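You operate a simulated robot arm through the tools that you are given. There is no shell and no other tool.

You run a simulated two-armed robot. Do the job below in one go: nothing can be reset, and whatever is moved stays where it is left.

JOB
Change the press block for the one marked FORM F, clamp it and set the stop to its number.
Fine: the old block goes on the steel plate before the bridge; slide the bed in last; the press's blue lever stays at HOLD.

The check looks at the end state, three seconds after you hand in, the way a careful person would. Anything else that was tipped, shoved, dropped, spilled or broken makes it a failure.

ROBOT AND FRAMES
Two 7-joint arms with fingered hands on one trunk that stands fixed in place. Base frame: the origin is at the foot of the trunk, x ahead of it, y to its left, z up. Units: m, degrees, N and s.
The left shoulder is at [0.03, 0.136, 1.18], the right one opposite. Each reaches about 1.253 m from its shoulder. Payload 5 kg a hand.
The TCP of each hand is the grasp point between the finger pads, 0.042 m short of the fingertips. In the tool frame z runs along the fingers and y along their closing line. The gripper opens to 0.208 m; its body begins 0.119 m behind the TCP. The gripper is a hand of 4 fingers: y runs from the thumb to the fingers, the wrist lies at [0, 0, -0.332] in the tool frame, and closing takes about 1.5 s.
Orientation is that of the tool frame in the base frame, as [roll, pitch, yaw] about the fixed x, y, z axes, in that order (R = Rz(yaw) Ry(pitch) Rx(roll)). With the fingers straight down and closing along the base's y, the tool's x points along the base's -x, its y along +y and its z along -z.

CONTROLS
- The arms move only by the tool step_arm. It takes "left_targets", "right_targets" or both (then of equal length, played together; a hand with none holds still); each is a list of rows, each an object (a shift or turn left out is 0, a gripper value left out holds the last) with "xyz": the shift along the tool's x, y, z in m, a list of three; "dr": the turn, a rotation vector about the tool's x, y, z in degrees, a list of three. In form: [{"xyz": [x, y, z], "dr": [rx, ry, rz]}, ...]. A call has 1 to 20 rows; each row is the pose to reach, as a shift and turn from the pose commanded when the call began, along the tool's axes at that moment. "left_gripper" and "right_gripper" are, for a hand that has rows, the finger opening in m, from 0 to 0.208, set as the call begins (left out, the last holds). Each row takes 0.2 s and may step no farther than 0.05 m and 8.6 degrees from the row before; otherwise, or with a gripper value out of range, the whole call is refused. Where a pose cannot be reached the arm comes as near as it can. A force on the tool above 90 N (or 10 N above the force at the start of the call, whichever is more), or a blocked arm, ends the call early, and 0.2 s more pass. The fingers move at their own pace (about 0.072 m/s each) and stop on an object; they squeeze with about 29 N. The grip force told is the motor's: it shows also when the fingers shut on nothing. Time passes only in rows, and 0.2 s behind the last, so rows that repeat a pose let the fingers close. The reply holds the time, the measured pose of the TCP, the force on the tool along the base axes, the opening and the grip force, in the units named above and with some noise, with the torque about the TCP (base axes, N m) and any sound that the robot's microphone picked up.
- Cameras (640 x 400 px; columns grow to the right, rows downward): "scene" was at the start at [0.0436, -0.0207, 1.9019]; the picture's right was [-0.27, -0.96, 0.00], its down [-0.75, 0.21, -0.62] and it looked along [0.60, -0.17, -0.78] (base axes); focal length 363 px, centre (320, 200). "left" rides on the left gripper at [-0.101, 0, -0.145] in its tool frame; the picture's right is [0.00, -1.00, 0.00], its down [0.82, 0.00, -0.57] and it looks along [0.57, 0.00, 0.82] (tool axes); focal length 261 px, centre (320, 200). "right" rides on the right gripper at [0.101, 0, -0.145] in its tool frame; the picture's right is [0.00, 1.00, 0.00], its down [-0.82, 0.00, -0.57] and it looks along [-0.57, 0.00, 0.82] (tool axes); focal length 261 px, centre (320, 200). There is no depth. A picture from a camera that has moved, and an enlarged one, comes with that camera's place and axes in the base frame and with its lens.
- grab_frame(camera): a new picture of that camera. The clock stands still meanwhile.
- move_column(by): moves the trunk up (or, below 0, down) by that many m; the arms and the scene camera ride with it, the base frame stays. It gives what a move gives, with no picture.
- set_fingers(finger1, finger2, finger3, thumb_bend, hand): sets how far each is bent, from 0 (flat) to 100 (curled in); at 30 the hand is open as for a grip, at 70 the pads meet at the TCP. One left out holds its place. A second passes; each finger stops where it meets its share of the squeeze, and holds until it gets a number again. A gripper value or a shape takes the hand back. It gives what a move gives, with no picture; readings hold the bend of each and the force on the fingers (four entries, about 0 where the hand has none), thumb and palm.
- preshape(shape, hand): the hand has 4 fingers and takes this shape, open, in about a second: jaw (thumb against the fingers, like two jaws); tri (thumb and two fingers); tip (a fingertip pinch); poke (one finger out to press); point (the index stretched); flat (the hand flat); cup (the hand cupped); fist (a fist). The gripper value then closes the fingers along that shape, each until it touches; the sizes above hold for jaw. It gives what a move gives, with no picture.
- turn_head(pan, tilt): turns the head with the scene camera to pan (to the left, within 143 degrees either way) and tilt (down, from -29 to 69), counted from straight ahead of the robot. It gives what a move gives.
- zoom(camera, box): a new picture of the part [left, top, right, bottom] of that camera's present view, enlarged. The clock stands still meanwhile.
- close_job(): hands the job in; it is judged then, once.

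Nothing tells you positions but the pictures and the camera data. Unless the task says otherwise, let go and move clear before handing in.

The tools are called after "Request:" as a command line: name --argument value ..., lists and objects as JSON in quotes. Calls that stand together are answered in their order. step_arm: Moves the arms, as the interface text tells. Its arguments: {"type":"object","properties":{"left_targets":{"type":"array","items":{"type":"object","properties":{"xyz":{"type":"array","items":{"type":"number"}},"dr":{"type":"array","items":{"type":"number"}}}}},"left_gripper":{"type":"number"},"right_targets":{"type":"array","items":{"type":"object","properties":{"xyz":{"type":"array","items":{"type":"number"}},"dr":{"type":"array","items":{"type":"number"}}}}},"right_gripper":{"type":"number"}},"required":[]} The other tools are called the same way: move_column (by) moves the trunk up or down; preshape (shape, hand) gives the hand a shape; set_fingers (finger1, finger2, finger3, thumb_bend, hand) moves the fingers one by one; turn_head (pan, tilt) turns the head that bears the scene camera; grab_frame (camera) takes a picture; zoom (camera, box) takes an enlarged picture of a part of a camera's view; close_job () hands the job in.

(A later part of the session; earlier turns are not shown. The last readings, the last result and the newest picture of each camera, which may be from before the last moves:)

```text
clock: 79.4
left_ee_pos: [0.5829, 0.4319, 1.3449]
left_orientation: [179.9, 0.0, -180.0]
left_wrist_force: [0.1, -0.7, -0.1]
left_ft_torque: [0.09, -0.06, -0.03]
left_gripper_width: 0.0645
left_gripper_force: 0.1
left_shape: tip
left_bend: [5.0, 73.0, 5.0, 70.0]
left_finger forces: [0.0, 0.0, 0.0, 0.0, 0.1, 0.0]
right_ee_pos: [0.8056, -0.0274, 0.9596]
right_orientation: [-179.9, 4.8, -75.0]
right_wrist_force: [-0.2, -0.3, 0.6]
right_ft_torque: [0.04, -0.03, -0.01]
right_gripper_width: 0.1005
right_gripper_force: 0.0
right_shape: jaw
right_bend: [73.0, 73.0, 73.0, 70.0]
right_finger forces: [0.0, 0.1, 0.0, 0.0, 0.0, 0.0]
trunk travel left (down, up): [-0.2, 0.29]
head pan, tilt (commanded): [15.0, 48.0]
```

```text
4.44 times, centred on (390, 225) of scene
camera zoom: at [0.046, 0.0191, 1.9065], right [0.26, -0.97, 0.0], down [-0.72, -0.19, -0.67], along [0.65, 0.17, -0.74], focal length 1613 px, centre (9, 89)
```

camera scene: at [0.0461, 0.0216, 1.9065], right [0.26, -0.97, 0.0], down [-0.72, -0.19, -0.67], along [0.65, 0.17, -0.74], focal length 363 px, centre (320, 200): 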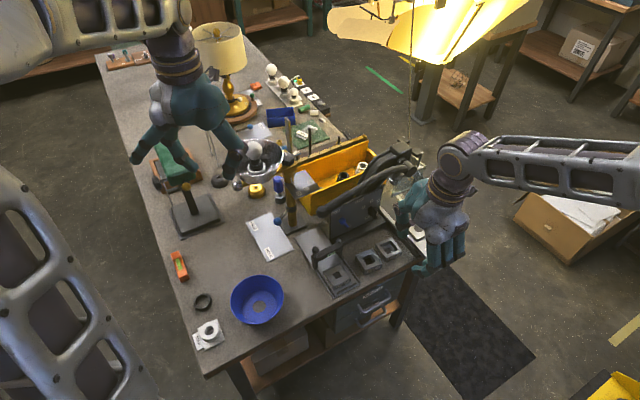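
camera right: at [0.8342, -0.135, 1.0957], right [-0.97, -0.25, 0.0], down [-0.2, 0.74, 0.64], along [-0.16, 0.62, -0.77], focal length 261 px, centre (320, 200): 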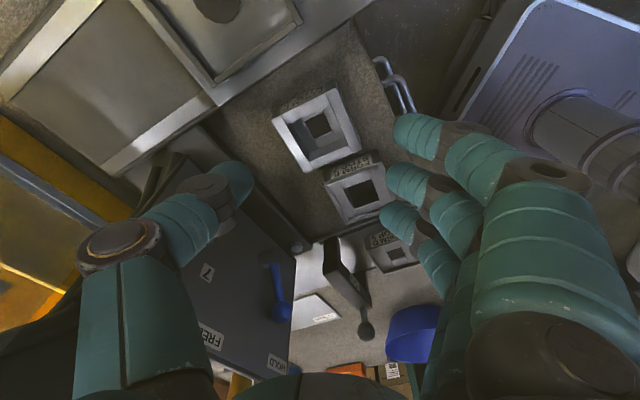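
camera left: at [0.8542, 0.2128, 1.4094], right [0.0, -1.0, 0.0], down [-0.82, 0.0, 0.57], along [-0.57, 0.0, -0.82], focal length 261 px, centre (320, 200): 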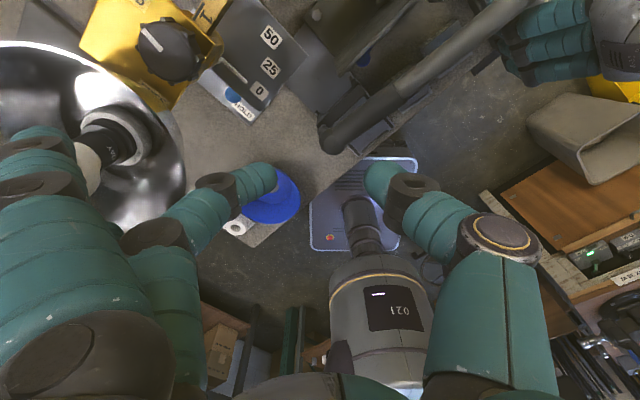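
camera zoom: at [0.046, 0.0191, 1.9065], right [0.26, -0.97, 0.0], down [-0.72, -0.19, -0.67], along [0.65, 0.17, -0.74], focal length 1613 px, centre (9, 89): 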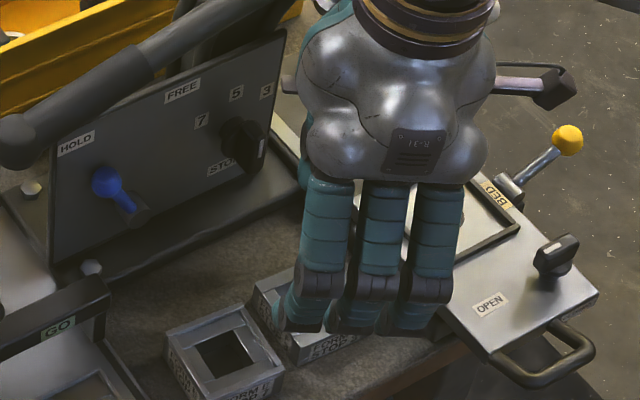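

Reach is fine at yaw −75. Finger 3 would foul block E, so I'll back off to free air, switch to the three-digit "tri" shape (finger 3 stays flat and high), pre-close to 0.10, and return above F.

Request:
step_arm --right_targets '[{"xyz": [0.02, 0.035, -0.01]}, {"xyz": [0.045, 0.075, -0.03]}, {"xyz": [0.06, 0.106, -0.05]}, {"xyz": [0.06, 0.106, -0.05]}]'

Request:
preshape --hand "right" --shape "tri"

Request:
step_arm --right_targets '[{"xyz": [0, 0, 0]}, {"xyz": [0, 0, 0]}, {"xyz": [0, 0, 0]}, {"xyz": [0, 0, 0]}, {"xyz": [0, 0, 0]}, {"xyz": [0, 0, 0]}]' --right_gripper 0.1

Request:
grab_frame --camera "right"

```text
refused: row 2 steps farther than a row can; nothing moved
```

```text
clock: 80.3
left_ee_pos: [0.5834, 0.4327, 1.3446]
left_orientation: [-180.0, 0.0, -179.9]
left_wrist_force: [-0.3, -0.4, -0.7]
left_ft_torque: [-0.02, 0.01, -0.03]
left_gripper_width: 0.0643
left_gripper_force: 0.0
left_shape: tip
left_bend: [5.0, 73.0, 5.0, 70.0]
left_finger forces: [0.1, 0.1, 0.0, 0.0, 0.0, 0.0]
right_ee_pos: [0.8047, -0.0249, 0.9583]
right_orientation: [-180.0, 4.8, -75.0]
right_wrist_force: [-1.6, 0.0, -1.2]
right_ft_torque: [-0.02, 0.09, 0.05]
right_gripper_width: 0.2078
right_gripper_force: 0.0
right_shape: tri
right_bend: [30.0, 30.0, 6.0, 30.0]
right_finger forces: [0.0, 0.0, 0.0, 0.0, 1.9, 0.0]
trunk travel left (down, up): [-0.2, 0.29]
head pan, tilt (commanded): [15.0, 48.0]
```

```text
clock: 81.7
left_ee_pos: [0.5845, 0.4334, 1.3442]
left_orientation: [179.9, 0.0, -179.9]
left_wrist_force: [-0.4, 1.0, -0.3]
left_ft_torque: [0.04, -0.02, -0.02]
left_gripper_width: 0.0648
left_gripper_force: 0.0
left_shape: tip
left_bend: [5.0, 73.0, 5.0, 70.0]
left_finger forces: [0.0, 0.0, 0.0, 0.1, 0.1, 0.0]
right_ee_pos: [0.805, -0.0253, 0.9594]
right_orientation: [-180.0, 4.8, -75.0]
right_wrist_force: [0.2, -0.8, -0.3]
right_ft_torque: [0.01, 0.0, 0.02]
right_gripper_width: 0.1013
right_gripper_force: 0.1
right_shape: tri
right_bend: [73.0, 73.0, 6.0, 70.0]
right_finger forces: [0.0, 0.1, 0.0, 0.1, 0.0, 0.0]
trunk travel left (down, up): [-0.2, 0.29]
head pan, tilt (commanded): [15.0, 48.0]
```

```text
taken
camera right: at [0.8345, -0.134, 1.0954], right [-0.97, -0.25, 0.0], down [-0.2, 0.74, 0.64], along [-0.16, 0.62, -0.77], focal length 261 px, centre (320, 200)
```

right: 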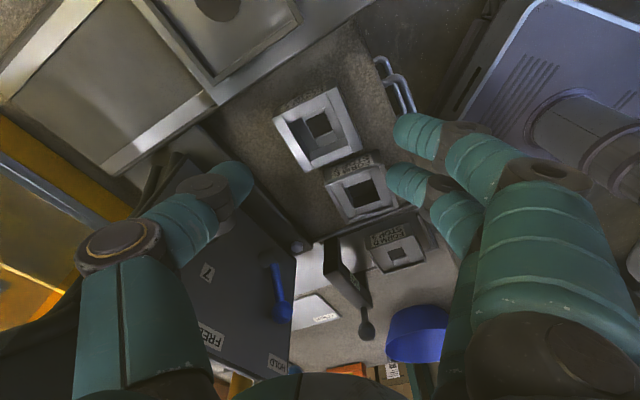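

The retreat move was refused (one row too long), so the hand opened in place and the thumb brushed something with ~2 N. I'll check that nothing shifted (dial, guard, F, E).

Request:
zoom --camera "scene" --box '[330, 180, 440, 280]'

Request:
zoom --camera "right" --box '[130, 60, 450, 260]'

Request:
zoom --camera "scene" --box '[360, 130, 460, 200]'

```text
4.00 times, centred on (385, 230) of scene
camera zoom: at [0.0469, 0.0205, 1.9064], right [0.26, -0.97, 0.0], down [-0.72, -0.19, -0.67], along [0.65, 0.17, -0.74], focal length 1452 px, centre (60, 80)
```

zoom: 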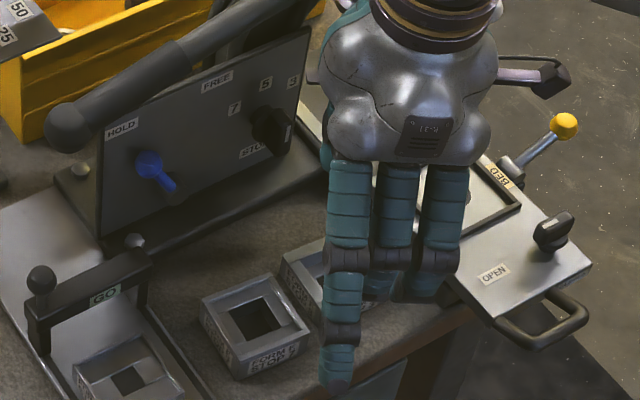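

```text
2.00 times, centred on (290, 160) of right
camera zoom: at [0.8345, -0.134, 1.0954], right [-0.97, -0.25, 0.0], down [-0.2, 0.74, 0.64], along [-0.16, 0.62, -0.77], focal length 521 px, centre (380, 280)
```

zoom: 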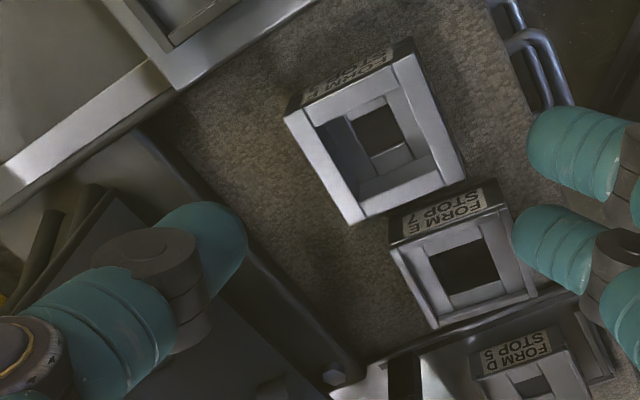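

```text
5.71 times, centred on (410, 165) of scene
camera zoom: at [0.0469, 0.0205, 1.9064], right [0.26, -0.97, 0.0], down [-0.72, -0.19, -0.67], along [0.65, 0.17, -0.74], focal length 2074 px, centre (-194, 400)
```

zoom: 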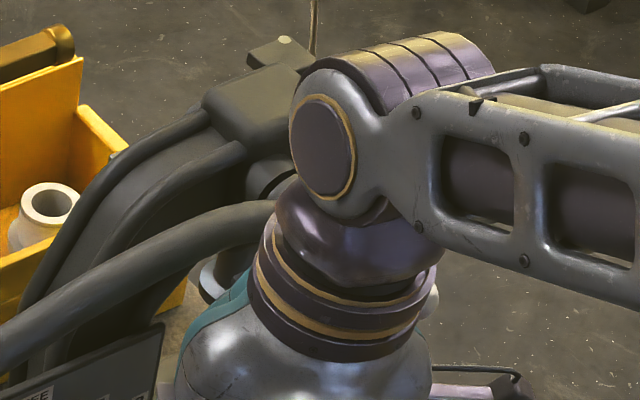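

Nothing has shifted; the dial still points to 5. Lowering most of the way around F with a slightly wider opening, then checking.

Request:
step_arm --right_targets '[{"xyz": [0.002, 0.002, 0]}, {"xyz": [0.004, 0.004, 0]}, {"xyz": [0.0057, 0.004, 0.02]}, {"xyz": [0.0073, 0.004, 0.04]}, {"xyz": [0.0082, 0.004, 0.05]}, {"xyz": [0.0082, 0.004, 0.05]}]' --right_gripper 0.106

Request:
zoom --camera "right" --box '[130, 60, 450, 260]'

Request:
zoom --camera "scene" --box '[340, 150, 450, 270]'

```text
clock: 83.1
left_ee_pos: [0.5844, 0.4322, 1.3447]
left_orientation: [-179.9, -0.1, 179.9]
left_wrist_force: [0.5, 0.2, 0.0]
left_ft_torque: [-0.03, -0.04, -0.03]
left_gripper_width: 0.0645
left_gripper_force: 0.1
left_shape: tip
left_bend: [5.0, 73.0, 5.0, 70.0]
left_finger forces: [0.0, 0.0, 0.0, 0.0, 0.1, 0.0]
right_ee_pos: [0.8046, -0.0299, 0.908]
right_orientation: [-179.9, 4.8, -75.1]
right_wrist_force: [0.1, 0.1, -0.1]
right_ft_torque: [-0.04, -0.02, -0.01]
right_gripper_width: 0.1051
right_gripper_force: 0.0
right_shape: tri
right_bend: [73.0, 73.0, 5.0, 70.0]
right_finger forces: [0.0, 0.1, 0.0, 0.0, 0.0, 0.0]
trunk travel left (down, up): [-0.2, 0.29]
head pan, tilt (commanded): [15.0, 48.0]
```

```text
2.00 times, centred on (290, 160) of right
camera zoom: at [0.8341, -0.1391, 1.0446], right [-0.97, -0.25, 0.0], down [-0.2, 0.74, 0.64], along [-0.16, 0.62, -0.77], focal length 521 px, centre (380, 280)
```

zoom: 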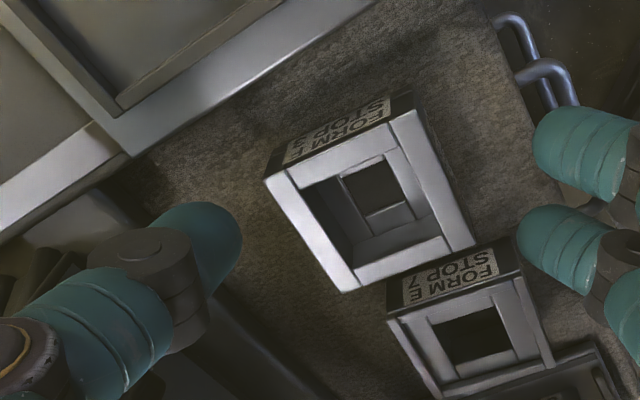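

```text
3.33 times, centred on (395, 210) of scene
camera zoom: at [0.0467, 0.0206, 1.9065], right [0.26, -0.97, 0.0], down [-0.72, -0.19, -0.67], along [0.65, 0.17, -0.74], focal length 1210 px, centre (70, 167)
```

zoom: 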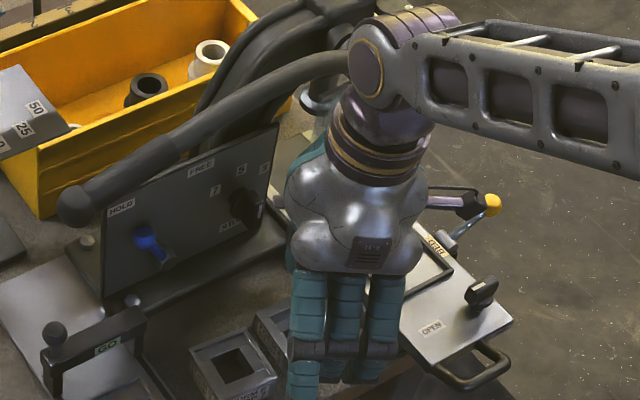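

F is nicely between the thumb and fingers but skewed ~20° to the hand; closing should rotate it into alignment. Lowering to grip depth.

Request:
step_arm --right_targets '[{"xyz": [0.0008, 0, 0.01]}, {"xyz": [0.0017, 0, 0.02]}, {"xyz": [0.0023, 0, 0.0275]}, {"xyz": [0.0023, 0, 0.0275]}]'

Request:
zoom --camera "right" --box '[130, 60, 450, 260]'

```text
clock: 84.1
left_ee_pos: [0.583, 0.4323, 1.3449]
left_orientation: [179.9, -0.1, -180.0]
left_wrist_force: [0.4, -0.6, 0.6]
left_ft_torque: [0.02, -0.02, 0.01]
left_gripper_width: 0.0647
left_gripper_force: 0.2
left_shape: tip
left_bend: [5.0, 73.0, 5.0, 70.0]
left_finger forces: [0.0, 0.0, 0.0, 0.0, 0.1, 0.1]
right_ee_pos: [0.8041, -0.0305, 0.8815]
right_orientation: [-179.9, 4.7, -75.1]
right_wrist_force: [-0.1, 0.2, -0.4]
right_ft_torque: [0.01, -0.02, 0.01]
right_gripper_width: 0.1055
right_gripper_force: 0.1
right_shape: tri
right_bend: [73.0, 73.0, 5.0, 70.0]
right_finger forces: [0.0, 0.1, 0.0, 0.0, 0.1, 0.1]
trunk travel left (down, up): [-0.2, 0.29]
head pan, tilt (commanded): [15.0, 48.0]
```

```text
2.00 times, centred on (290, 160) of right
camera zoom: at [0.8341, -0.1389, 1.0172], right [-0.97, -0.25, 0.0], down [-0.2, 0.74, 0.64], along [-0.16, 0.62, -0.77], focal length 521 px, centre (380, 280)
```

zoom: 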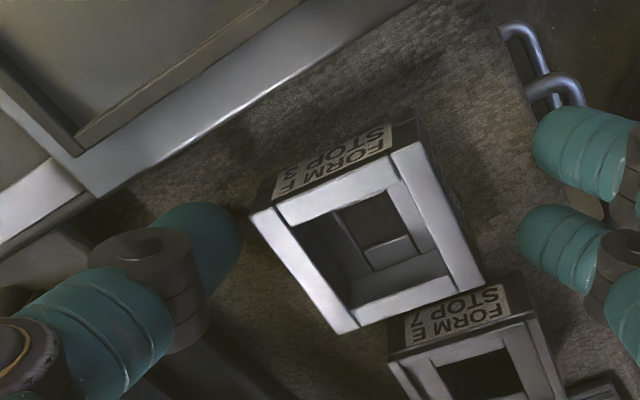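

Everything is clear. Closing in stages and watching F rotate.

Request:
step_arm --right_targets '[{"xyz": [0, 0, 0]}, {"xyz": [0, 0, 0]}, {"xyz": [0, 0, 0]}]' --right_gripper 0.08

Request:
zoom --camera "right" --box '[130, 60, 450, 260]'

```text
clock: 84.9
left_ee_pos: [0.5837, 0.4329, 1.3441]
left_orientation: [-180.0, -0.1, 179.9]
left_wrist_force: [-0.5, 0.5, -0.2]
left_ft_torque: [-0.02, -0.02, 0.01]
left_gripper_width: 0.0646
left_gripper_force: 0.1
left_shape: tip
left_bend: [5.0, 73.0, 5.0, 70.0]
left_finger forces: [0.1, 0.1, 0.1, 0.0, 0.0, 0.1]
right_ee_pos: [0.8056, -0.0296, 0.8814]
right_orientation: [-179.9, 4.8, -75.0]
right_wrist_force: [1.5, 0.0, -0.5]
right_ft_torque: [-0.01, -0.05, 0.02]
right_gripper_width: 0.0822
right_gripper_force: 0.0
right_shape: tri
right_bend: [73.0, 73.0, 5.0, 70.0]
right_finger forces: [0.0, 0.0, 0.0, 0.1, 1.6, 0.0]
trunk travel left (down, up): [-0.2, 0.29]
head pan, tilt (commanded): [15.0, 48.0]
```

```text
2.00 times, centred on (290, 160) of right
camera zoom: at [0.8343, -0.139, 1.0172], right [-0.97, -0.25, 0.0], down [-0.2, 0.74, 0.64], along [-0.16, 0.62, -0.77], focal length 521 px, centre (380, 280)
```

zoom: 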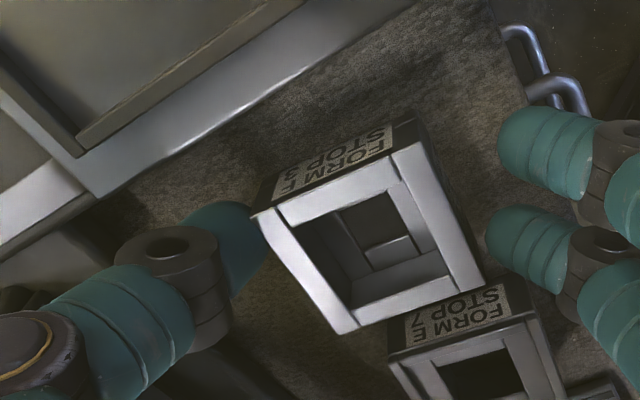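

Thumb has just touched F's edge lightly. Continuing to close.

Request:
step_arm --right_targets '[{"xyz": [0, 0, 0]}, {"xyz": [0, 0, 0]}, {"xyz": [0, 0, 0]}]' --right_gripper 0.07

Request:
zoom --camera "right" --box '[130, 60, 450, 260]'

```text
clock: 85.7
left_ee_pos: [0.5847, 0.4319, 1.3441]
left_orientation: [-180.0, 0.0, -179.9]
left_wrist_force: [0.0, 0.6, 1.2]
left_ft_torque: [0.0, -0.02, 0.01]
left_gripper_width: 0.0642
left_gripper_force: 0.0
left_shape: tip
left_bend: [5.0, 73.0, 5.0, 70.0]
left_finger forces: [0.1, 0.1, 0.1, 0.0, 0.0, 0.1]
right_ee_pos: [0.8051, -0.0301, 0.8794]
right_orientation: [-180.0, 4.8, -75.0]
right_wrist_force: [0.5, -0.2, -2.9]
right_ft_torque: [0.0, 0.04, 0.03]
right_gripper_width: 0.0625
right_gripper_force: 28.7
right_shape: tri
right_bend: [73.0, 74.0, 22.0, 70.0]
right_finger forces: [12.7, 12.3, 0.0, 0.0, 25.1, 0.0]
trunk travel left (down, up): [-0.2, 0.29]
head pan, tilt (commanded): [15.0, 48.0]
```

```text
2.00 times, centred on (290, 160) of right
camera zoom: at [0.8341, -0.1391, 1.0168], right [-0.97, -0.25, 0.0], down [-0.2, 0.74, 0.64], along [-0.16, 0.62, -0.77], focal length 521 px, centre (380, 280)
```

zoom: 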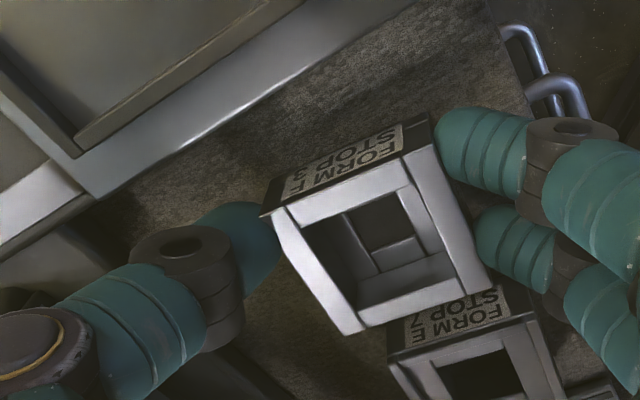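

F is held firmly by thumb and two fingers (28.7 N, balanced), skewed ~17° to the hand, and clear of E. Lifting straight up.

Request:
step_arm --right_targets '[{"xyz": [-0.0004, 0, -0.005]}, {"xyz": [-0.0013, 0, -0.015]}, {"xyz": [-0.0025, 0, -0.03]}, {"xyz": [-0.0038, 0, -0.045]}, {"xyz": [-0.005, 0, -0.06]}, {"xyz": [-0.005, 0, -0.06]}]'

Request:
zoom --camera "right" --box '[130, 60, 450, 260]'

Request:
zoom --camera "scene" --box '[330, 180, 440, 280]'

```text
clock: 87.1
left_ee_pos: [0.5839, 0.4324, 1.3439]
left_orientation: [179.9, 0.1, 179.9]
left_wrist_force: [0.8, -0.2, -0.3]
left_ft_torque: [0.0, 0.03, -0.03]
left_gripper_width: 0.0644
left_gripper_force: 0.0
left_shape: tip
left_bend: [5.0, 73.0, 5.0, 70.0]
left_finger forces: [0.0, 0.0, 0.0, 0.0, 0.0, 0.0]
right_ee_pos: [0.8046, -0.0318, 0.94]
right_orientation: [-180.0, 4.7, -75.0]
right_wrist_force: [0.5, -0.1, -4.1]
right_ft_torque: [-0.01, -0.01, 0.0]
right_gripper_width: 0.0625
right_gripper_force: 28.7
right_shape: tri
right_bend: [73.0, 74.0, 28.0, 70.0]
right_finger forces: [13.0, 12.2, 0.0, 0.0, 25.2, 0.0]
trunk travel left (down, up): [-0.2, 0.29]
head pan, tilt (commanded): [15.0, 48.0]
```

```text
2.00 times, centred on (290, 160) of right
camera zoom: at [0.8341, -0.1399, 1.0766], right [-0.97, -0.25, 0.0], down [-0.2, 0.74, 0.64], along [-0.16, 0.62, -0.77], focal length 521 px, centre (380, 280)
```

zoom: 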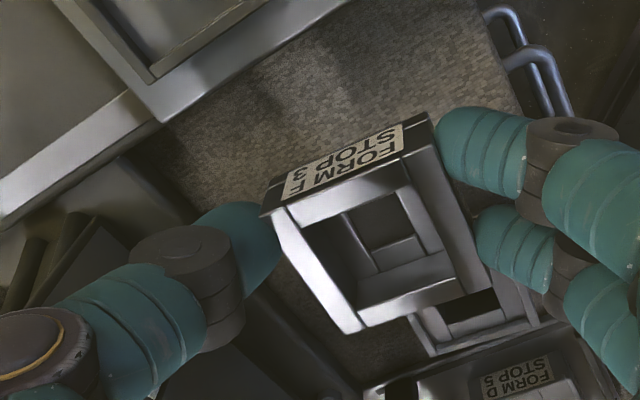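

```text
4.00 times, centred on (385, 230) of scene
camera zoom: at [0.0477, 0.0205, 1.9064], right [0.26, -0.97, 0.0], down [-0.72, -0.19, -0.67], along [0.65, 0.17, -0.74], focal length 1452 px, centre (60, 80)
```

zoom: 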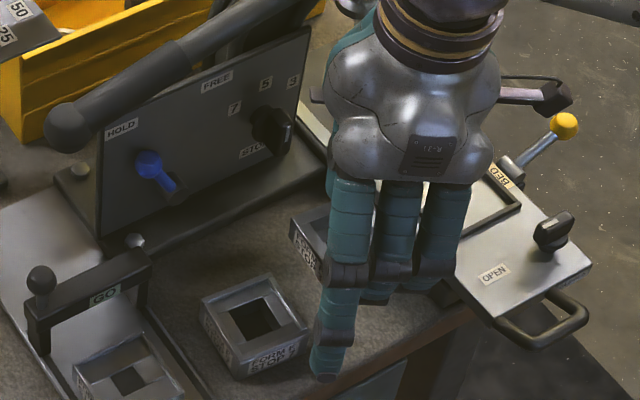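

F is up and E undisturbed. Retreating to free air and turning the wrist to the bed orientation (yaw −152 so the skewed block lines up with the nest).

Request:
step_arm --right_targets '[{"xyz": [0.02, 0.0238, -0.0243]}, {"xyz": [0.0401, 0.0476, -0.0486]}, {"xyz": [0.0601, 0.0714, -0.0728]}, {"xyz": [0.0802, 0.0952, -0.0971]}, {"xyz": [0.0802, 0.0952, -0.0971], "dr": [0.64, 0, 7.67]}, {"xyz": [0.0802, 0.0952, -0.0971], "dr": [1.29, 0, 15.34]}, {"xyz": [0.0802, 0.0952, -0.0971], "dr": [1.93, 0, 23.0]}, {"xyz": [0.0802, 0.0952, -0.0971], "dr": [2.58, 0, 30.7]}, {"xyz": [0.0802, 0.0952, -0.0971], "dr": [3.22, 0, 38.4]}, {"xyz": [0.0802, 0.0952, -0.0971], "dr": [3.86, 0, 46.0]}, {"xyz": [0.0802, 0.0952, -0.0971], "dr": [4.51, 0, 53.7]}, {"xyz": [0.0802, 0.0952, -0.0971], "dr": [5.15, 0, 61.4]}, {"xyz": [0.0802, 0.0952, -0.0971], "dr": [5.8, 0, 69.0]}, {"xyz": [0.0802, 0.0952, -0.0971], "dr": [6.44, 0, 76.7]}, {"xyz": [0.0802, 0.0952, -0.0971], "dr": [6.44, 0, 76.7]}]'

Request:
grab_frame --camera "right"

Request:
grab_frame --camera "scene"

```text
clock: 90.3
left_ee_pos: [0.5833, 0.4315, 1.3453]
left_orientation: [179.9, 0.0, -180.0]
left_wrist_force: [0.6, -0.3, 0.2]
left_ft_torque: [0.02, 0.02, 0.02]
left_gripper_width: 0.0644
left_gripper_force: 0.0
left_shape: tip
left_bend: [5.0, 73.0, 5.0, 70.0]
left_finger forces: [0.0, 0.0, 0.0, 0.0, 0.2, 0.0]
right_ee_pos: [0.7357, -0.1423, 1.0318]
right_orientation: [180.0, 4.8, -152.0]
right_wrist_force: [0.5, 0.0, -3.4]
right_ft_torque: [0.02, 0.02, 0.02]
right_gripper_width: 0.0621
right_gripper_force: 29.6
right_shape: tri
right_bend: [73.0, 74.0, 28.0, 70.0]
right_finger forces: [13.4, 11.9, 0.0, 0.0, 25.5, 0.0]
trunk travel left (down, up): [-0.2, 0.29]
head pan, tilt (commanded): [15.0, 48.0]
```

```text
taken
camera right: at [0.6361, -0.1934, 1.167], right [-0.46, 0.89, 0.0], down [0.68, 0.36, 0.64], along [0.57, 0.3, -0.77], focal length 261 px, centre (320, 200)
```

right: 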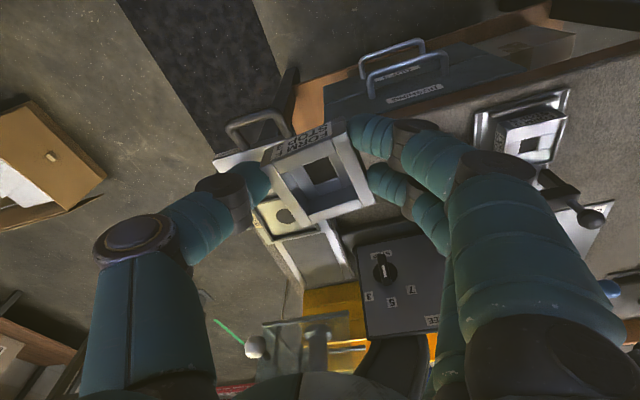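

```text
taken
camera scene: at [0.0472, 0.0202, 1.9064], right [0.26, -0.97, 0.0], down [-0.72, -0.19, -0.67], along [0.65, 0.17, -0.74], focal length 363 px, centre (320, 200)
```

scene: 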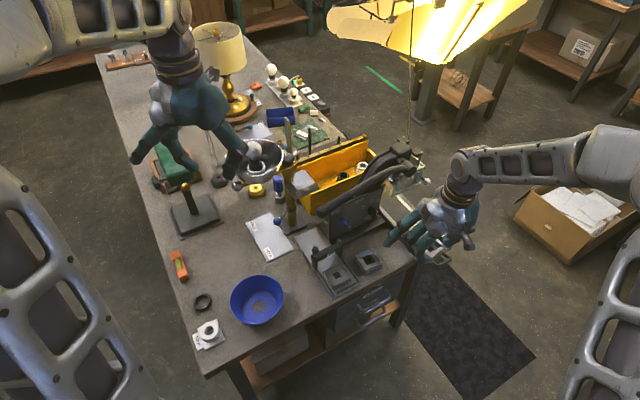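

F is held and nearly aligned with the bed. Zooming to measure the block's pose in the hand.

Request:
zoom --camera "right" --box '[220, 90, 420, 250]'

```text
2.50 times, centred on (320, 170) of right
camera zoom: at [0.6361, -0.1934, 1.167], right [-0.46, 0.89, 0.0], down [0.68, 0.36, 0.64], along [0.57, 0.3, -0.77], focal length 652 px, centre (320, 275)
```

zoom: 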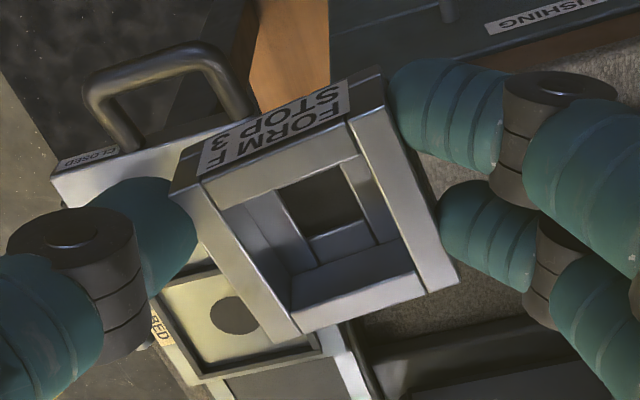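

F sits ~6° off the bed axis in this pose, so I'll rotate 6° more and come round to the front of the bed, high enough to clear the clamp knob.

Request:
step_arm --right_targets '[{"xyz": [-0.0179, -0.027, 0.0121], "dr": [0.17, 0, 2]}, {"xyz": [-0.0358, -0.0541, 0.0243], "dr": [0.33, 0, 4]}, {"xyz": [-0.0537, -0.0811, 0.0364], "dr": [0.5, 0, 5.98]}, {"xyz": [-0.0537, -0.0811, 0.0364], "dr": [0.5, 0, 5.98]}]'

Request:
grab_frame --camera "right"

Request:
zoom --camera "right" --box '[220, 90, 420, 250]'

```text
clock: 91.3
left_ee_pos: [0.5838, 0.4317, 1.345]
left_orientation: [-179.9, 0.1, -180.0]
left_wrist_force: [-0.3, 0.0, -0.1]
left_ft_torque: [-0.07, -0.13, 0.04]
left_gripper_width: 0.0646
left_gripper_force: 0.0
left_shape: tip
left_bend: [5.0, 73.0, 5.0, 70.0]
left_finger forces: [0.0, 0.1, 0.0, 0.1, 0.0, 0.0]
right_ee_pos: [0.8237, -0.1867, 1.0002]
right_orientation: [180.0, 4.9, -157.9]
right_wrist_force: [-0.2, -0.1, -4.7]
right_ft_torque: [-0.01, -0.04, 0.01]
right_gripper_width: 0.0623
right_gripper_force: 29.2
right_shape: tri
right_bend: [73.0, 74.0, 28.0, 70.0]
right_finger forces: [13.5, 12.2, 0.0, 0.1, 25.6, 0.0]
trunk travel left (down, up): [-0.2, 0.29]
head pan, tilt (commanded): [15.0, 48.0]
```

```text
taken
camera right: at [0.7196, -0.228, 1.136], right [-0.37, 0.93, 0.0], down [0.71, 0.28, 0.64], along [0.59, 0.24, -0.77], focal length 261 px, centre (320, 200)
```

right: 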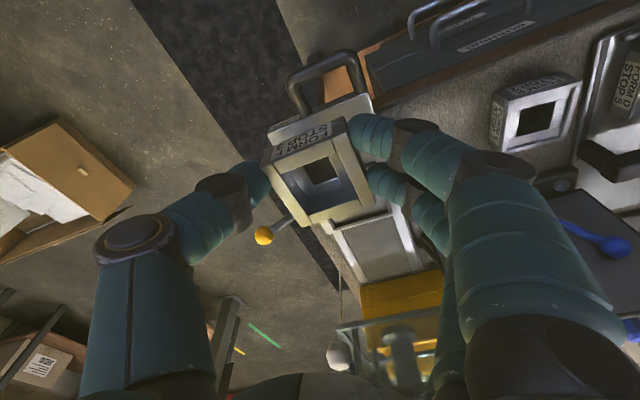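

```text
2.50 times, centred on (320, 170) of right
camera zoom: at [0.7196, -0.228, 1.136], right [-0.37, 0.93, 0.0], down [0.71, 0.28, 0.64], along [0.59, 0.24, -0.77], focal length 652 px, centre (320, 275)
```

zoom: 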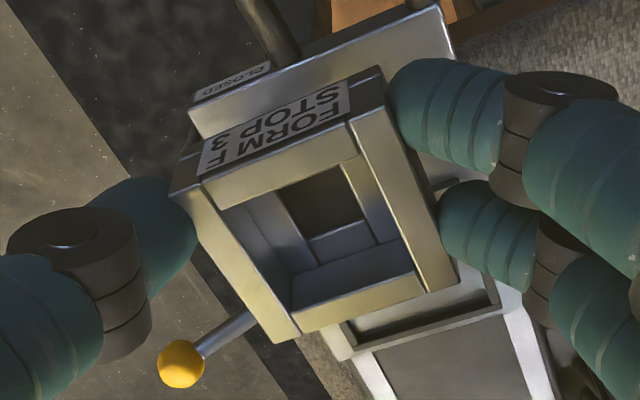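

F now looks aligned with the bed within ~2°. Moving over past the knob, then lowering to just above the nest.

Request:
step_arm --right_targets '[{"xyz": [-0.0274, 0.0116, 0.0023]}, {"xyz": [-0.0547, 0.0232, 0.0046]}, {"xyz": [-0.0528, 0.0232, 0.027]}, {"xyz": [-0.0509, 0.0232, 0.0494]}, {"xyz": [-0.0509, 0.0232, 0.0494]}]'

Request:
zoom --camera "right" --box '[180, 70, 440, 270]'

Request:
turn_head --pan -8 --tilt 48

Request:
zoom --camera "scene" --box '[260, 140, 370, 240]'

```text
clock: 92.5
left_ee_pos: [0.5844, 0.4324, 1.3449]
left_orientation: [-180.0, -0.1, -180.0]
left_wrist_force: [-0.9, 0.4, -0.1]
left_ft_torque: [0.02, -0.06, 0.0]
left_gripper_width: 0.0645
left_gripper_force: 0.0
left_shape: tip
left_bend: [5.0, 73.0, 5.0, 70.0]
left_finger forces: [0.0, 0.0, 0.1, 0.1, 0.0, 0.1]
right_ee_pos: [0.8662, -0.144, 0.9551]
right_orientation: [180.0, 5.0, -158.1]
right_wrist_force: [-0.5, -0.1, -4.5]
right_ft_torque: [-0.01, -0.02, -0.02]
right_gripper_width: 0.0623
right_gripper_force: 28.6
right_shape: tri
right_bend: [73.0, 74.0, 28.0, 70.0]
right_finger forces: [13.6, 11.9, 0.0, 0.0, 25.6, 0.1]
trunk travel left (down, up): [-0.2, 0.29]
head pan, tilt (commanded): [15.0, 48.0]
```

```text
2.00 times, centred on (310, 170) of right
camera zoom: at [0.7621, -0.1859, 1.0904], right [-0.37, 0.93, 0.0], down [0.71, 0.28, 0.64], along [0.59, 0.24, -0.77], focal length 521 px, centre (340, 260)
```

zoom: 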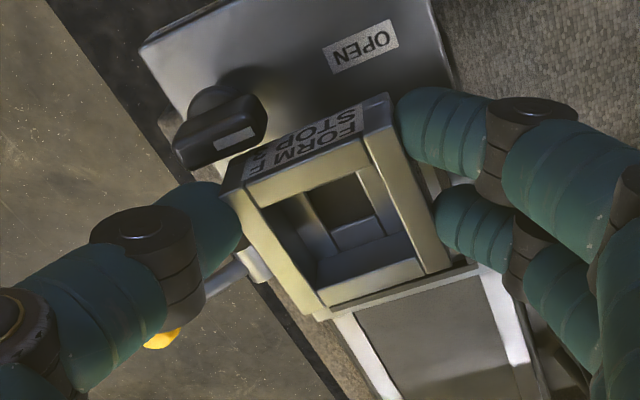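

```text
clock: 93.4
left_ee_pos: [0.5834, 0.4333, 1.3449]
left_orientation: [179.9, 0.0, 180.0]
left_wrist_force: [0.4, -0.8, 0.4]
left_ft_torque: [0.0, -0.01, 0.02]
left_gripper_width: 0.0645
left_gripper_force: 0.1
left_shape: tip
left_bend: [5.0, 73.0, 5.0, 70.0]
left_finger forces: [0.1, 0.0, 0.1, 0.2, 0.0, 0.0]
right_ee_pos: [0.8665, -0.1438, 0.9542]
right_orientation: [180.0, 4.7, -158.0]
right_wrist_force: [0.1, -0.4, -3.6]
right_ft_torque: [0.04, -0.02, 0.02]
right_gripper_width: 0.0623
right_gripper_force: 28.7
right_shape: tri
right_bend: [73.0, 74.0, 28.0, 70.0]
right_finger forces: [13.5, 12.0, 0.0, 0.0, 25.6, 0.1]
trunk travel left (down, up): [-0.2, 0.29]
head pan, tilt (commanded): [-8.0, 48.0]
```

```text
4.00 times, centred on (315, 190) of scene
camera zoom: at [0.049, -0.0108, 1.9064], right [-0.14, -0.99, 0.0], down [-0.74, 0.1, -0.67], along [0.66, -0.09, -0.74], focal length 1452 px, centre (340, 240)
```

zoom: 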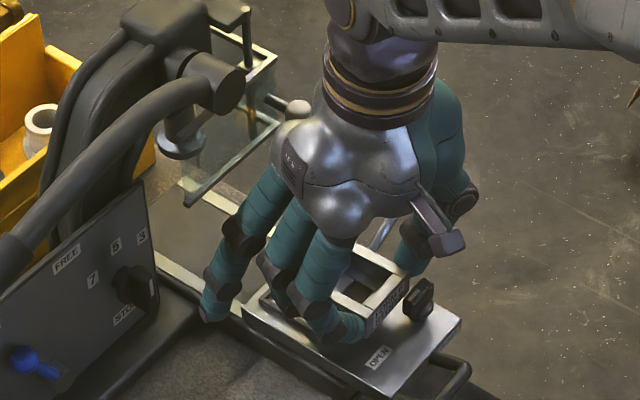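

Clear of the knob. Moving forward over the nest at this height to check alignment.

Request:
step_arm --right_targets '[{"xyz": [-0.0178, 0.0076, 0.0015]}, {"xyz": [-0.0356, 0.0151, 0.003]}, {"xyz": [-0.0356, 0.0151, 0.003]}]'

Request:
zoom --camera "right" --box '[180, 70, 440, 270]'

Request:
zoom --camera "scene" --box '[280, 160, 360, 240]'

```text
clock: 94.2
left_ee_pos: [0.5833, 0.432, 1.3441]
left_orientation: [179.9, 0.0, 180.0]
left_wrist_force: [0.5, 0.0, 0.8]
left_ft_torque: [0.04, -0.04, -0.02]
left_gripper_width: 0.0648
left_gripper_force: 0.1
left_shape: tip
left_bend: [5.0, 73.0, 5.0, 70.0]
left_finger forces: [0.0, 0.0, 0.1, 0.1, 0.1, 0.0]
right_ee_pos: [0.8934, -0.1174, 0.9553]
right_orientation: [180.0, 4.8, -158.0]
right_wrist_force: [-0.2, -0.6, -3.6]
right_ft_torque: [0.0, 0.0, 0.01]
right_gripper_width: 0.0622
right_gripper_force: 29.1
right_shape: tri
right_bend: [73.0, 74.0, 28.0, 70.0]
right_finger forces: [13.5, 12.0, 0.0, 0.0, 25.5, 0.0]
trunk travel left (down, up): [-0.2, 0.29]
head pan, tilt (commanded): [-8.0, 48.0]
```

```text
2.00 times, centred on (310, 170) of right
camera zoom: at [0.7885, -0.1584, 1.0905], right [-0.37, 0.93, 0.0], down [0.71, 0.28, 0.64], along [0.59, 0.24, -0.77], focal length 521 px, centre (340, 260)
```

zoom: 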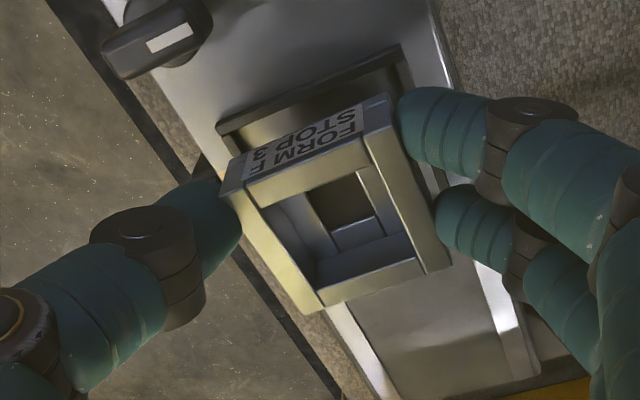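

```text
5.00 times, centred on (320, 200) of scene
camera zoom: at [0.0487, -0.0115, 1.9065], right [-0.14, -0.99, 0.0], down [-0.74, 0.1, -0.67], along [0.66, -0.09, -0.74], focal length 1814 px, centre (320, 200)
```

zoom: 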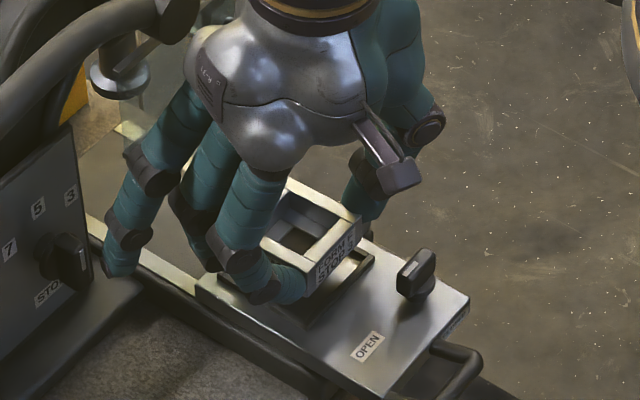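

F is parallel to the nest and within ~2 mm of center. Small 2 mm correction and lowering into the nest step by step.

Request:
step_arm --right_targets '[{"xyz": [0, -0.002, 0]}, {"xyz": [0.0004, -0.002, 0.005]}, {"xyz": [0.0008, -0.002, 0.01]}, {"xyz": [0.0012, -0.002, 0.014]}, {"xyz": [0.0012, -0.002, 0.014]}]'

Request:
zoom --camera "right" --box '[180, 70, 440, 270]'

Request:
zoom --camera "scene" --box '[300, 180, 350, 230]'

```text
clock: 95.4
left_ee_pos: [0.5845, 0.4321, 1.3448]
left_orientation: [179.9, 0.0, -180.0]
left_wrist_force: [0.1, 0.2, -0.6]
left_ft_torque: [0.0, -0.01, 0.01]
left_gripper_width: 0.0643
left_gripper_force: 0.1
left_shape: tip
left_bend: [5.0, 73.0, 5.0, 70.0]
left_finger forces: [0.1, 0.0, 0.0, 0.0, 0.1, 0.0]
right_ee_pos: [0.894, -0.1192, 0.9395]
right_orientation: [180.0, 4.8, -158.0]
right_wrist_force: [0.7, -0.7, -3.9]
right_ft_torque: [-0.02, -0.02, 0.04]
right_gripper_width: 0.0623
right_gripper_force: 28.8
right_shape: tri
right_bend: [73.0, 74.0, 28.0, 70.0]
right_finger forces: [13.5, 12.0, 0.0, 0.0, 25.5, 0.0]
trunk travel left (down, up): [-0.2, 0.29]
head pan, tilt (commanded): [-8.0, 48.0]
```

```text
2.00 times, centred on (310, 170) of right
camera zoom: at [0.7896, -0.1596, 1.076], right [-0.37, 0.93, 0.0], down [0.71, 0.28, 0.64], along [0.59, 0.24, -0.77], focal length 521 px, centre (340, 260)
```

zoom: 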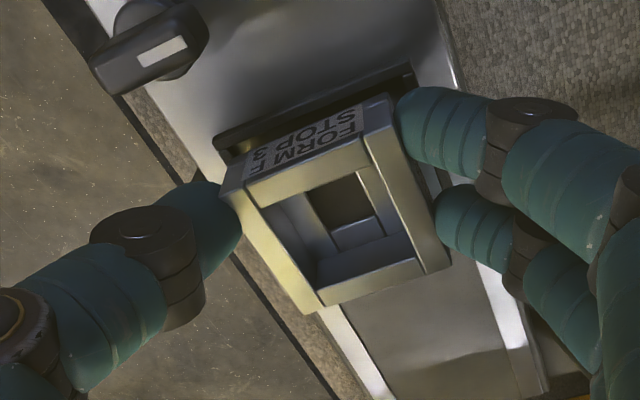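

```text
8.00 times, centred on (325, 205) of scene
camera zoom: at [0.0491, -0.0109, 1.9064], right [-0.14, -0.99, 0.0], down [-0.74, 0.1, -0.67], along [0.66, -0.09, -0.74], focal length 2903 px, centre (280, 160)
```

zoom: 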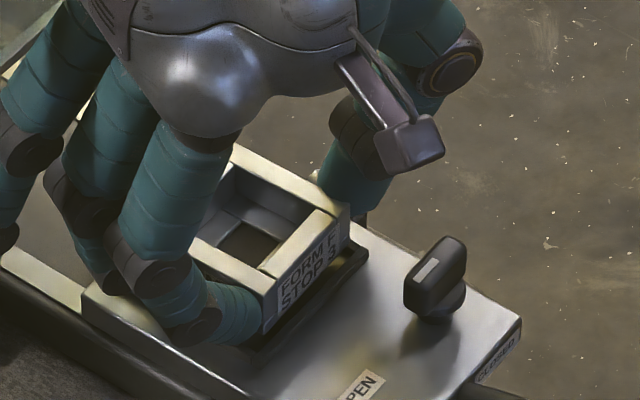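

No contact yet and the block's base is entering the nest. Continuing down gently.

Request:
step_arm --right_targets '[{"xyz": [0.0002, 0, 0.0025]}, {"xyz": [0.0004, 0, 0.005]}, {"xyz": [0.0004, 0, 0.005]}]'

Request:
zoom --camera "right" --box '[180, 70, 440, 270]'

```text
clock: 96.2
left_ee_pos: [0.5838, 0.4324, 1.3452]
left_orientation: [-179.9, 0.0, -180.0]
left_wrist_force: [-0.2, 0.2, 0.1]
left_ft_torque: [0.0, 0.01, 0.0]
left_gripper_width: 0.0645
left_gripper_force: 0.2
left_shape: tip
left_bend: [5.0, 73.0, 5.0, 70.0]
left_finger forces: [0.1, 0.0, 0.0, 0.0, 0.0, 0.1]
right_ee_pos: [0.895, -0.1185, 0.9365]
right_orientation: [-180.0, 4.9, -158.0]
right_wrist_force: [0.1, -0.2, 1.4]
right_ft_torque: [-0.16, -0.12, -0.02]
right_gripper_width: 0.0621
right_gripper_force: 29.3
right_shape: tri
right_bend: [73.0, 74.0, 28.0, 70.0]
right_finger forces: [14.0, 13.4, 0.0, 0.0, 27.5, 0.1]
trunk travel left (down, up): [-0.2, 0.29]
head pan, tilt (commanded): [-8.0, 48.0]
```

```text
2.00 times, centred on (310, 170) of right
camera zoom: at [0.7902, -0.1602, 1.072], right [-0.37, 0.93, 0.0], down [0.71, 0.28, 0.64], along [0.59, 0.24, -0.77], focal length 521 px, centre (340, 260)
```

zoom: 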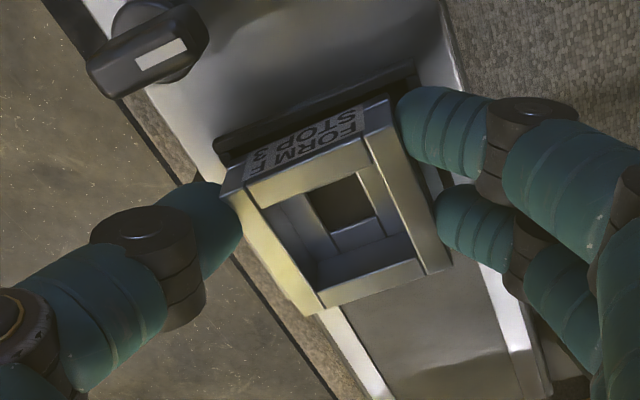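

Contact felt at the expected seated height. Zooming to confirm F's base is inside the rim.

Request:
zoom --camera "right" --box '[255, 95, 355, 165]'

Request:
zoom --camera "scene" --box '[310, 190, 350, 225]'

```text
5.71 times, centred on (305, 130) of right
camera zoom: at [0.7902, -0.1602, 1.072], right [-0.37, 0.93, 0.0], down [0.71, 0.28, 0.64], along [0.59, 0.24, -0.77], focal length 1489 px, centre (406, 600)
```

zoom: 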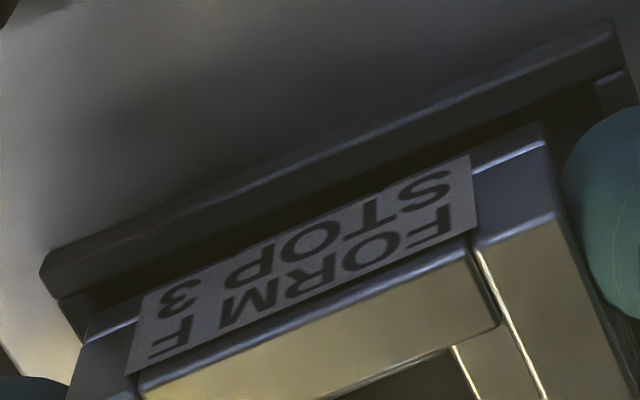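

```text
11.43 times, centred on (330, 208) of scene
camera zoom: at [0.0486, -0.0108, 1.9065], right [-0.14, -0.99, 0.0], down [-0.74, 0.1, -0.67], along [0.66, -0.09, -0.74], focal length 4147 px, centre (206, 114)
```

zoom: 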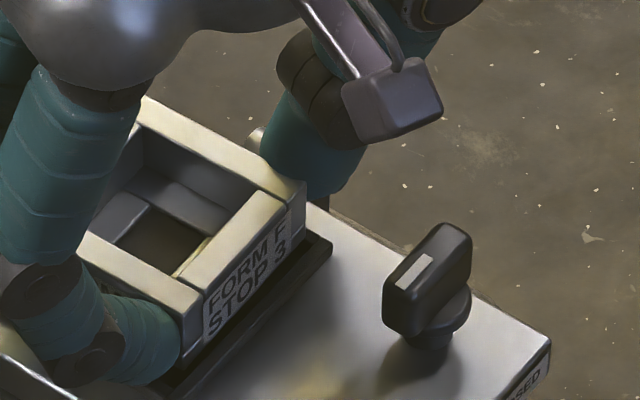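

F is inside the rim with an even gap. Settling 1 mm, then releasing with a small opening.

Request:
step_arm --right_targets '[{"xyz": [0.0001, 0, 0.001]}, {"xyz": [0.0001, 0, 0.001]}]'

Request:
step_arm --right_targets '[{"xyz": [0, 0, 0]}, {"xyz": [0, 0, 0]}, {"xyz": [0, 0, 0]}, {"xyz": [0, 0, 0]}]' --right_gripper 0.082

Request:
zoom --camera "right" --box '[180, 70, 440, 270]'

```text
clock: 96.8
left_ee_pos: [0.5847, 0.433, 1.3454]
left_orientation: [179.9, 0.1, 179.9]
left_wrist_force: [0.4, 0.5, 0.3]
left_ft_torque: [0.01, -0.02, -0.02]
left_gripper_width: 0.0645
left_gripper_force: 0.0
left_shape: tip
left_bend: [5.0, 73.0, 5.0, 70.0]
left_finger forces: [0.0, 0.1, 0.0, 0.1, 0.1, 0.0]
right_ee_pos: [0.8941, -0.1198, 0.9348]
right_orientation: [-179.9, 4.9, -158.0]
right_wrist_force: [0.6, 0.1, 9.7]
right_ft_torque: [-0.48, -0.19, 0.0]
right_gripper_width: 0.0624
right_gripper_force: 28.9
right_shape: tri
right_bend: [73.0, 74.0, 28.0, 71.0]
right_finger forces: [14.7, 14.4, 0.0, 0.1, 30.4, 0.0]
trunk travel left (down, up): [-0.2, 0.29]
head pan, tilt (commanded): [-8.0, 48.0]
```

```text
clock: 97.8
left_ee_pos: [0.5834, 0.4312, 1.3453]
left_orientation: [179.9, -0.1, 179.9]
left_wrist_force: [0.3, 0.2, 0.9]
left_ft_torque: [0.02, 0.02, 0.0]
left_gripper_width: 0.0645
left_gripper_force: 0.0
left_shape: tip
left_bend: [5.0, 73.0, 5.0, 70.0]
left_finger forces: [0.1, 0.0, 0.0, 0.1, 0.1, 0.0]
right_ee_pos: [0.8918, -0.1206, 0.9317]
right_orientation: [179.9, 4.6, -157.9]
right_wrist_force: [-19.8, -15.2, -11.6]
right_ft_torque: [-2.43, 0.11, 3.42]
right_gripper_width: 0.0813
right_gripper_force: 0.0
right_shape: tri
right_bend: [73.0, 73.0, 19.0, 70.0]
right_finger forces: [0.0, 0.0, 26.6, 0.0, 0.0, 0.0]
trunk travel left (down, up): [-0.2, 0.29]
head pan, tilt (commanded): [-8.0, 48.0]
```

```text
2.00 times, centred on (310, 170) of right
camera zoom: at [0.7879, -0.1629, 1.069], right [-0.37, 0.93, 0.0], down [0.72, 0.29, 0.64], along [0.59, 0.24, -0.77], focal length 521 px, centre (340, 260)
```

zoom: 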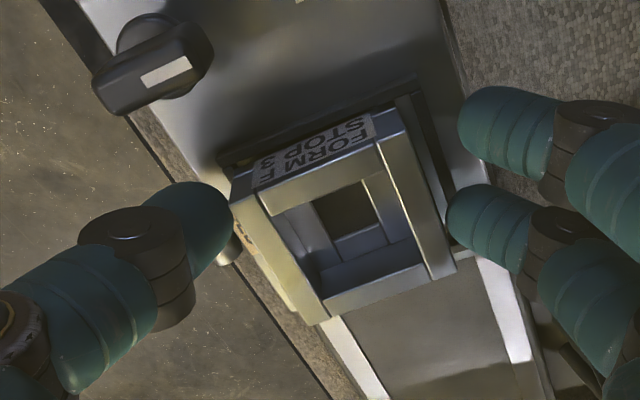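

F is released and seated, but finger 3 swung out and is pressing on something near the dial. I'll curl that finger back immediately.

Request:
set_fingers --hand "right" --finger3 40

Request:
zoom --camera "scene" --box '[250, 170, 330, 240]'

Request:
zoom --camera "right" --box '[180, 70, 440, 270]'

```text
clock: 98.8
left_ee_pos: [0.5839, 0.432, 1.3434]
left_orientation: [180.0, 0.0, 180.0]
left_wrist_force: [-0.5, 0.7, -1.0]
left_ft_torque: [0.0, 0.02, -0.03]
left_gripper_width: 0.0644
left_gripper_force: 0.1
left_shape: tip
left_bend: [5.0, 73.0, 5.0, 70.0]
left_finger forces: [0.1, 0.0, 0.0, 0.0, 0.0, 0.1]
right_ee_pos: [0.8938, -0.1193, 0.9341]
right_orientation: [180.0, 5.0, -158.0]
right_wrist_force: [0.8, -0.1, -0.2]
right_ft_torque: [0.03, 0.0, -0.03]
right_gripper_width: 0.1007
right_gripper_force: 0.0
right_shape: fingers
right_bend: [73.0, 73.0, 40.0, 70.0]
right_finger forces: [0.1, 0.0, 0.1, 0.0, 0.0, 0.0]
trunk travel left (down, up): [-0.2, 0.29]
head pan, tilt (commanded): [-8.0, 48.0]
```

```text
5.71 times, centred on (290, 205) of scene
camera zoom: at [0.0486, -0.0112, 1.9065], right [-0.14, -0.99, 0.0], down [-0.74, 0.1, -0.67], along [0.66, -0.09, -0.74], focal length 2074 px, centre (491, 171)
```

zoom: 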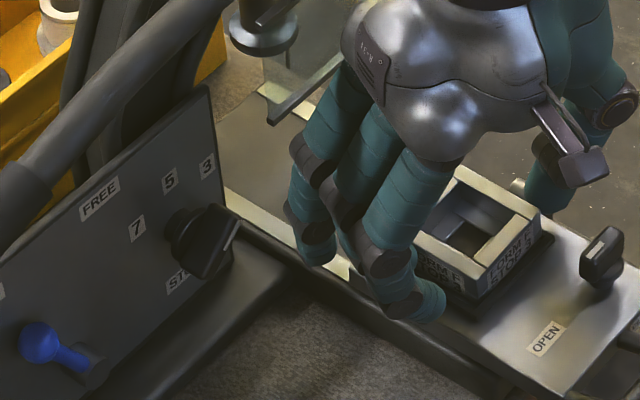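

```text
2.00 times, centred on (310, 170) of right
camera zoom: at [0.79, -0.1603, 1.0704], right [-0.37, 0.93, 0.0], down [0.71, 0.28, 0.64], along [0.59, 0.24, -0.77], focal length 521 px, centre (340, 260)
```

zoom: 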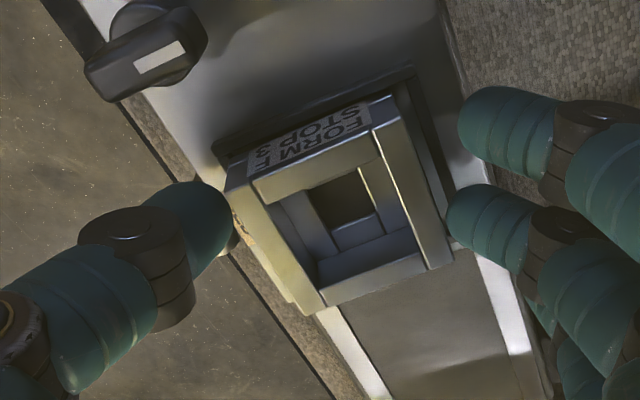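

Finger 3 is retracted with no forces; it nudged the stop dial clockwise (toward 3), which I'll set precisely anyway. Opening the other digits a bit more, then lifting clear.

Request:
set_fingers --hand "right" --finger1 66 --finger2 66 --finger3 45 --thumb_bend 64

Request:
zoom --camera "right" --box '[180, 70, 440, 270]'

```text
clock: 99.8
left_ee_pos: [0.5833, 0.4321, 1.3443]
left_orientation: [-180.0, 0.0, -179.9]
left_wrist_force: [-0.1, 0.9, -0.7]
left_ft_torque: [0.0, -0.02, 0.02]
left_gripper_width: 0.0644
left_gripper_force: 0.0
left_shape: tip
left_bend: [5.0, 73.0, 5.0, 70.0]
left_finger forces: [0.1, 0.0, 0.0, 0.1, 0.0, 0.0]
right_ee_pos: [0.8948, -0.118, 0.9365]
right_orientation: [179.9, 4.9, -158.0]
right_wrist_force: [1.5, 2.8, 11.2]
right_ft_torque: [0.47, 0.31, -0.05]
right_gripper_width: 0.0758
right_gripper_force: 17.6
right_shape: fingers
right_bend: [60.0, 53.0, 45.0, 61.0]
right_finger forces: [10.6, 8.4, 0.0, 0.1, 16.6, 0.1]
trunk travel left (down, up): [-0.2, 0.29]
head pan, tilt (commanded): [-8.0, 48.0]
```

```text
2.00 times, centred on (310, 170) of right
camera zoom: at [0.7897, -0.1596, 1.0711], right [-0.37, 0.93, 0.0], down [0.71, 0.28, 0.64], along [0.59, 0.24, -0.77], focal length 521 px, centre (340, 260)
```

zoom: 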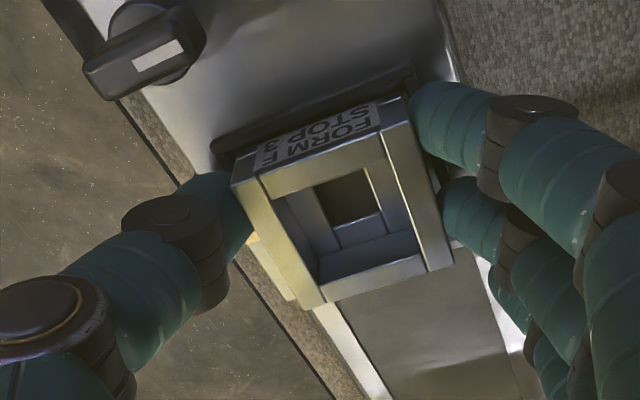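

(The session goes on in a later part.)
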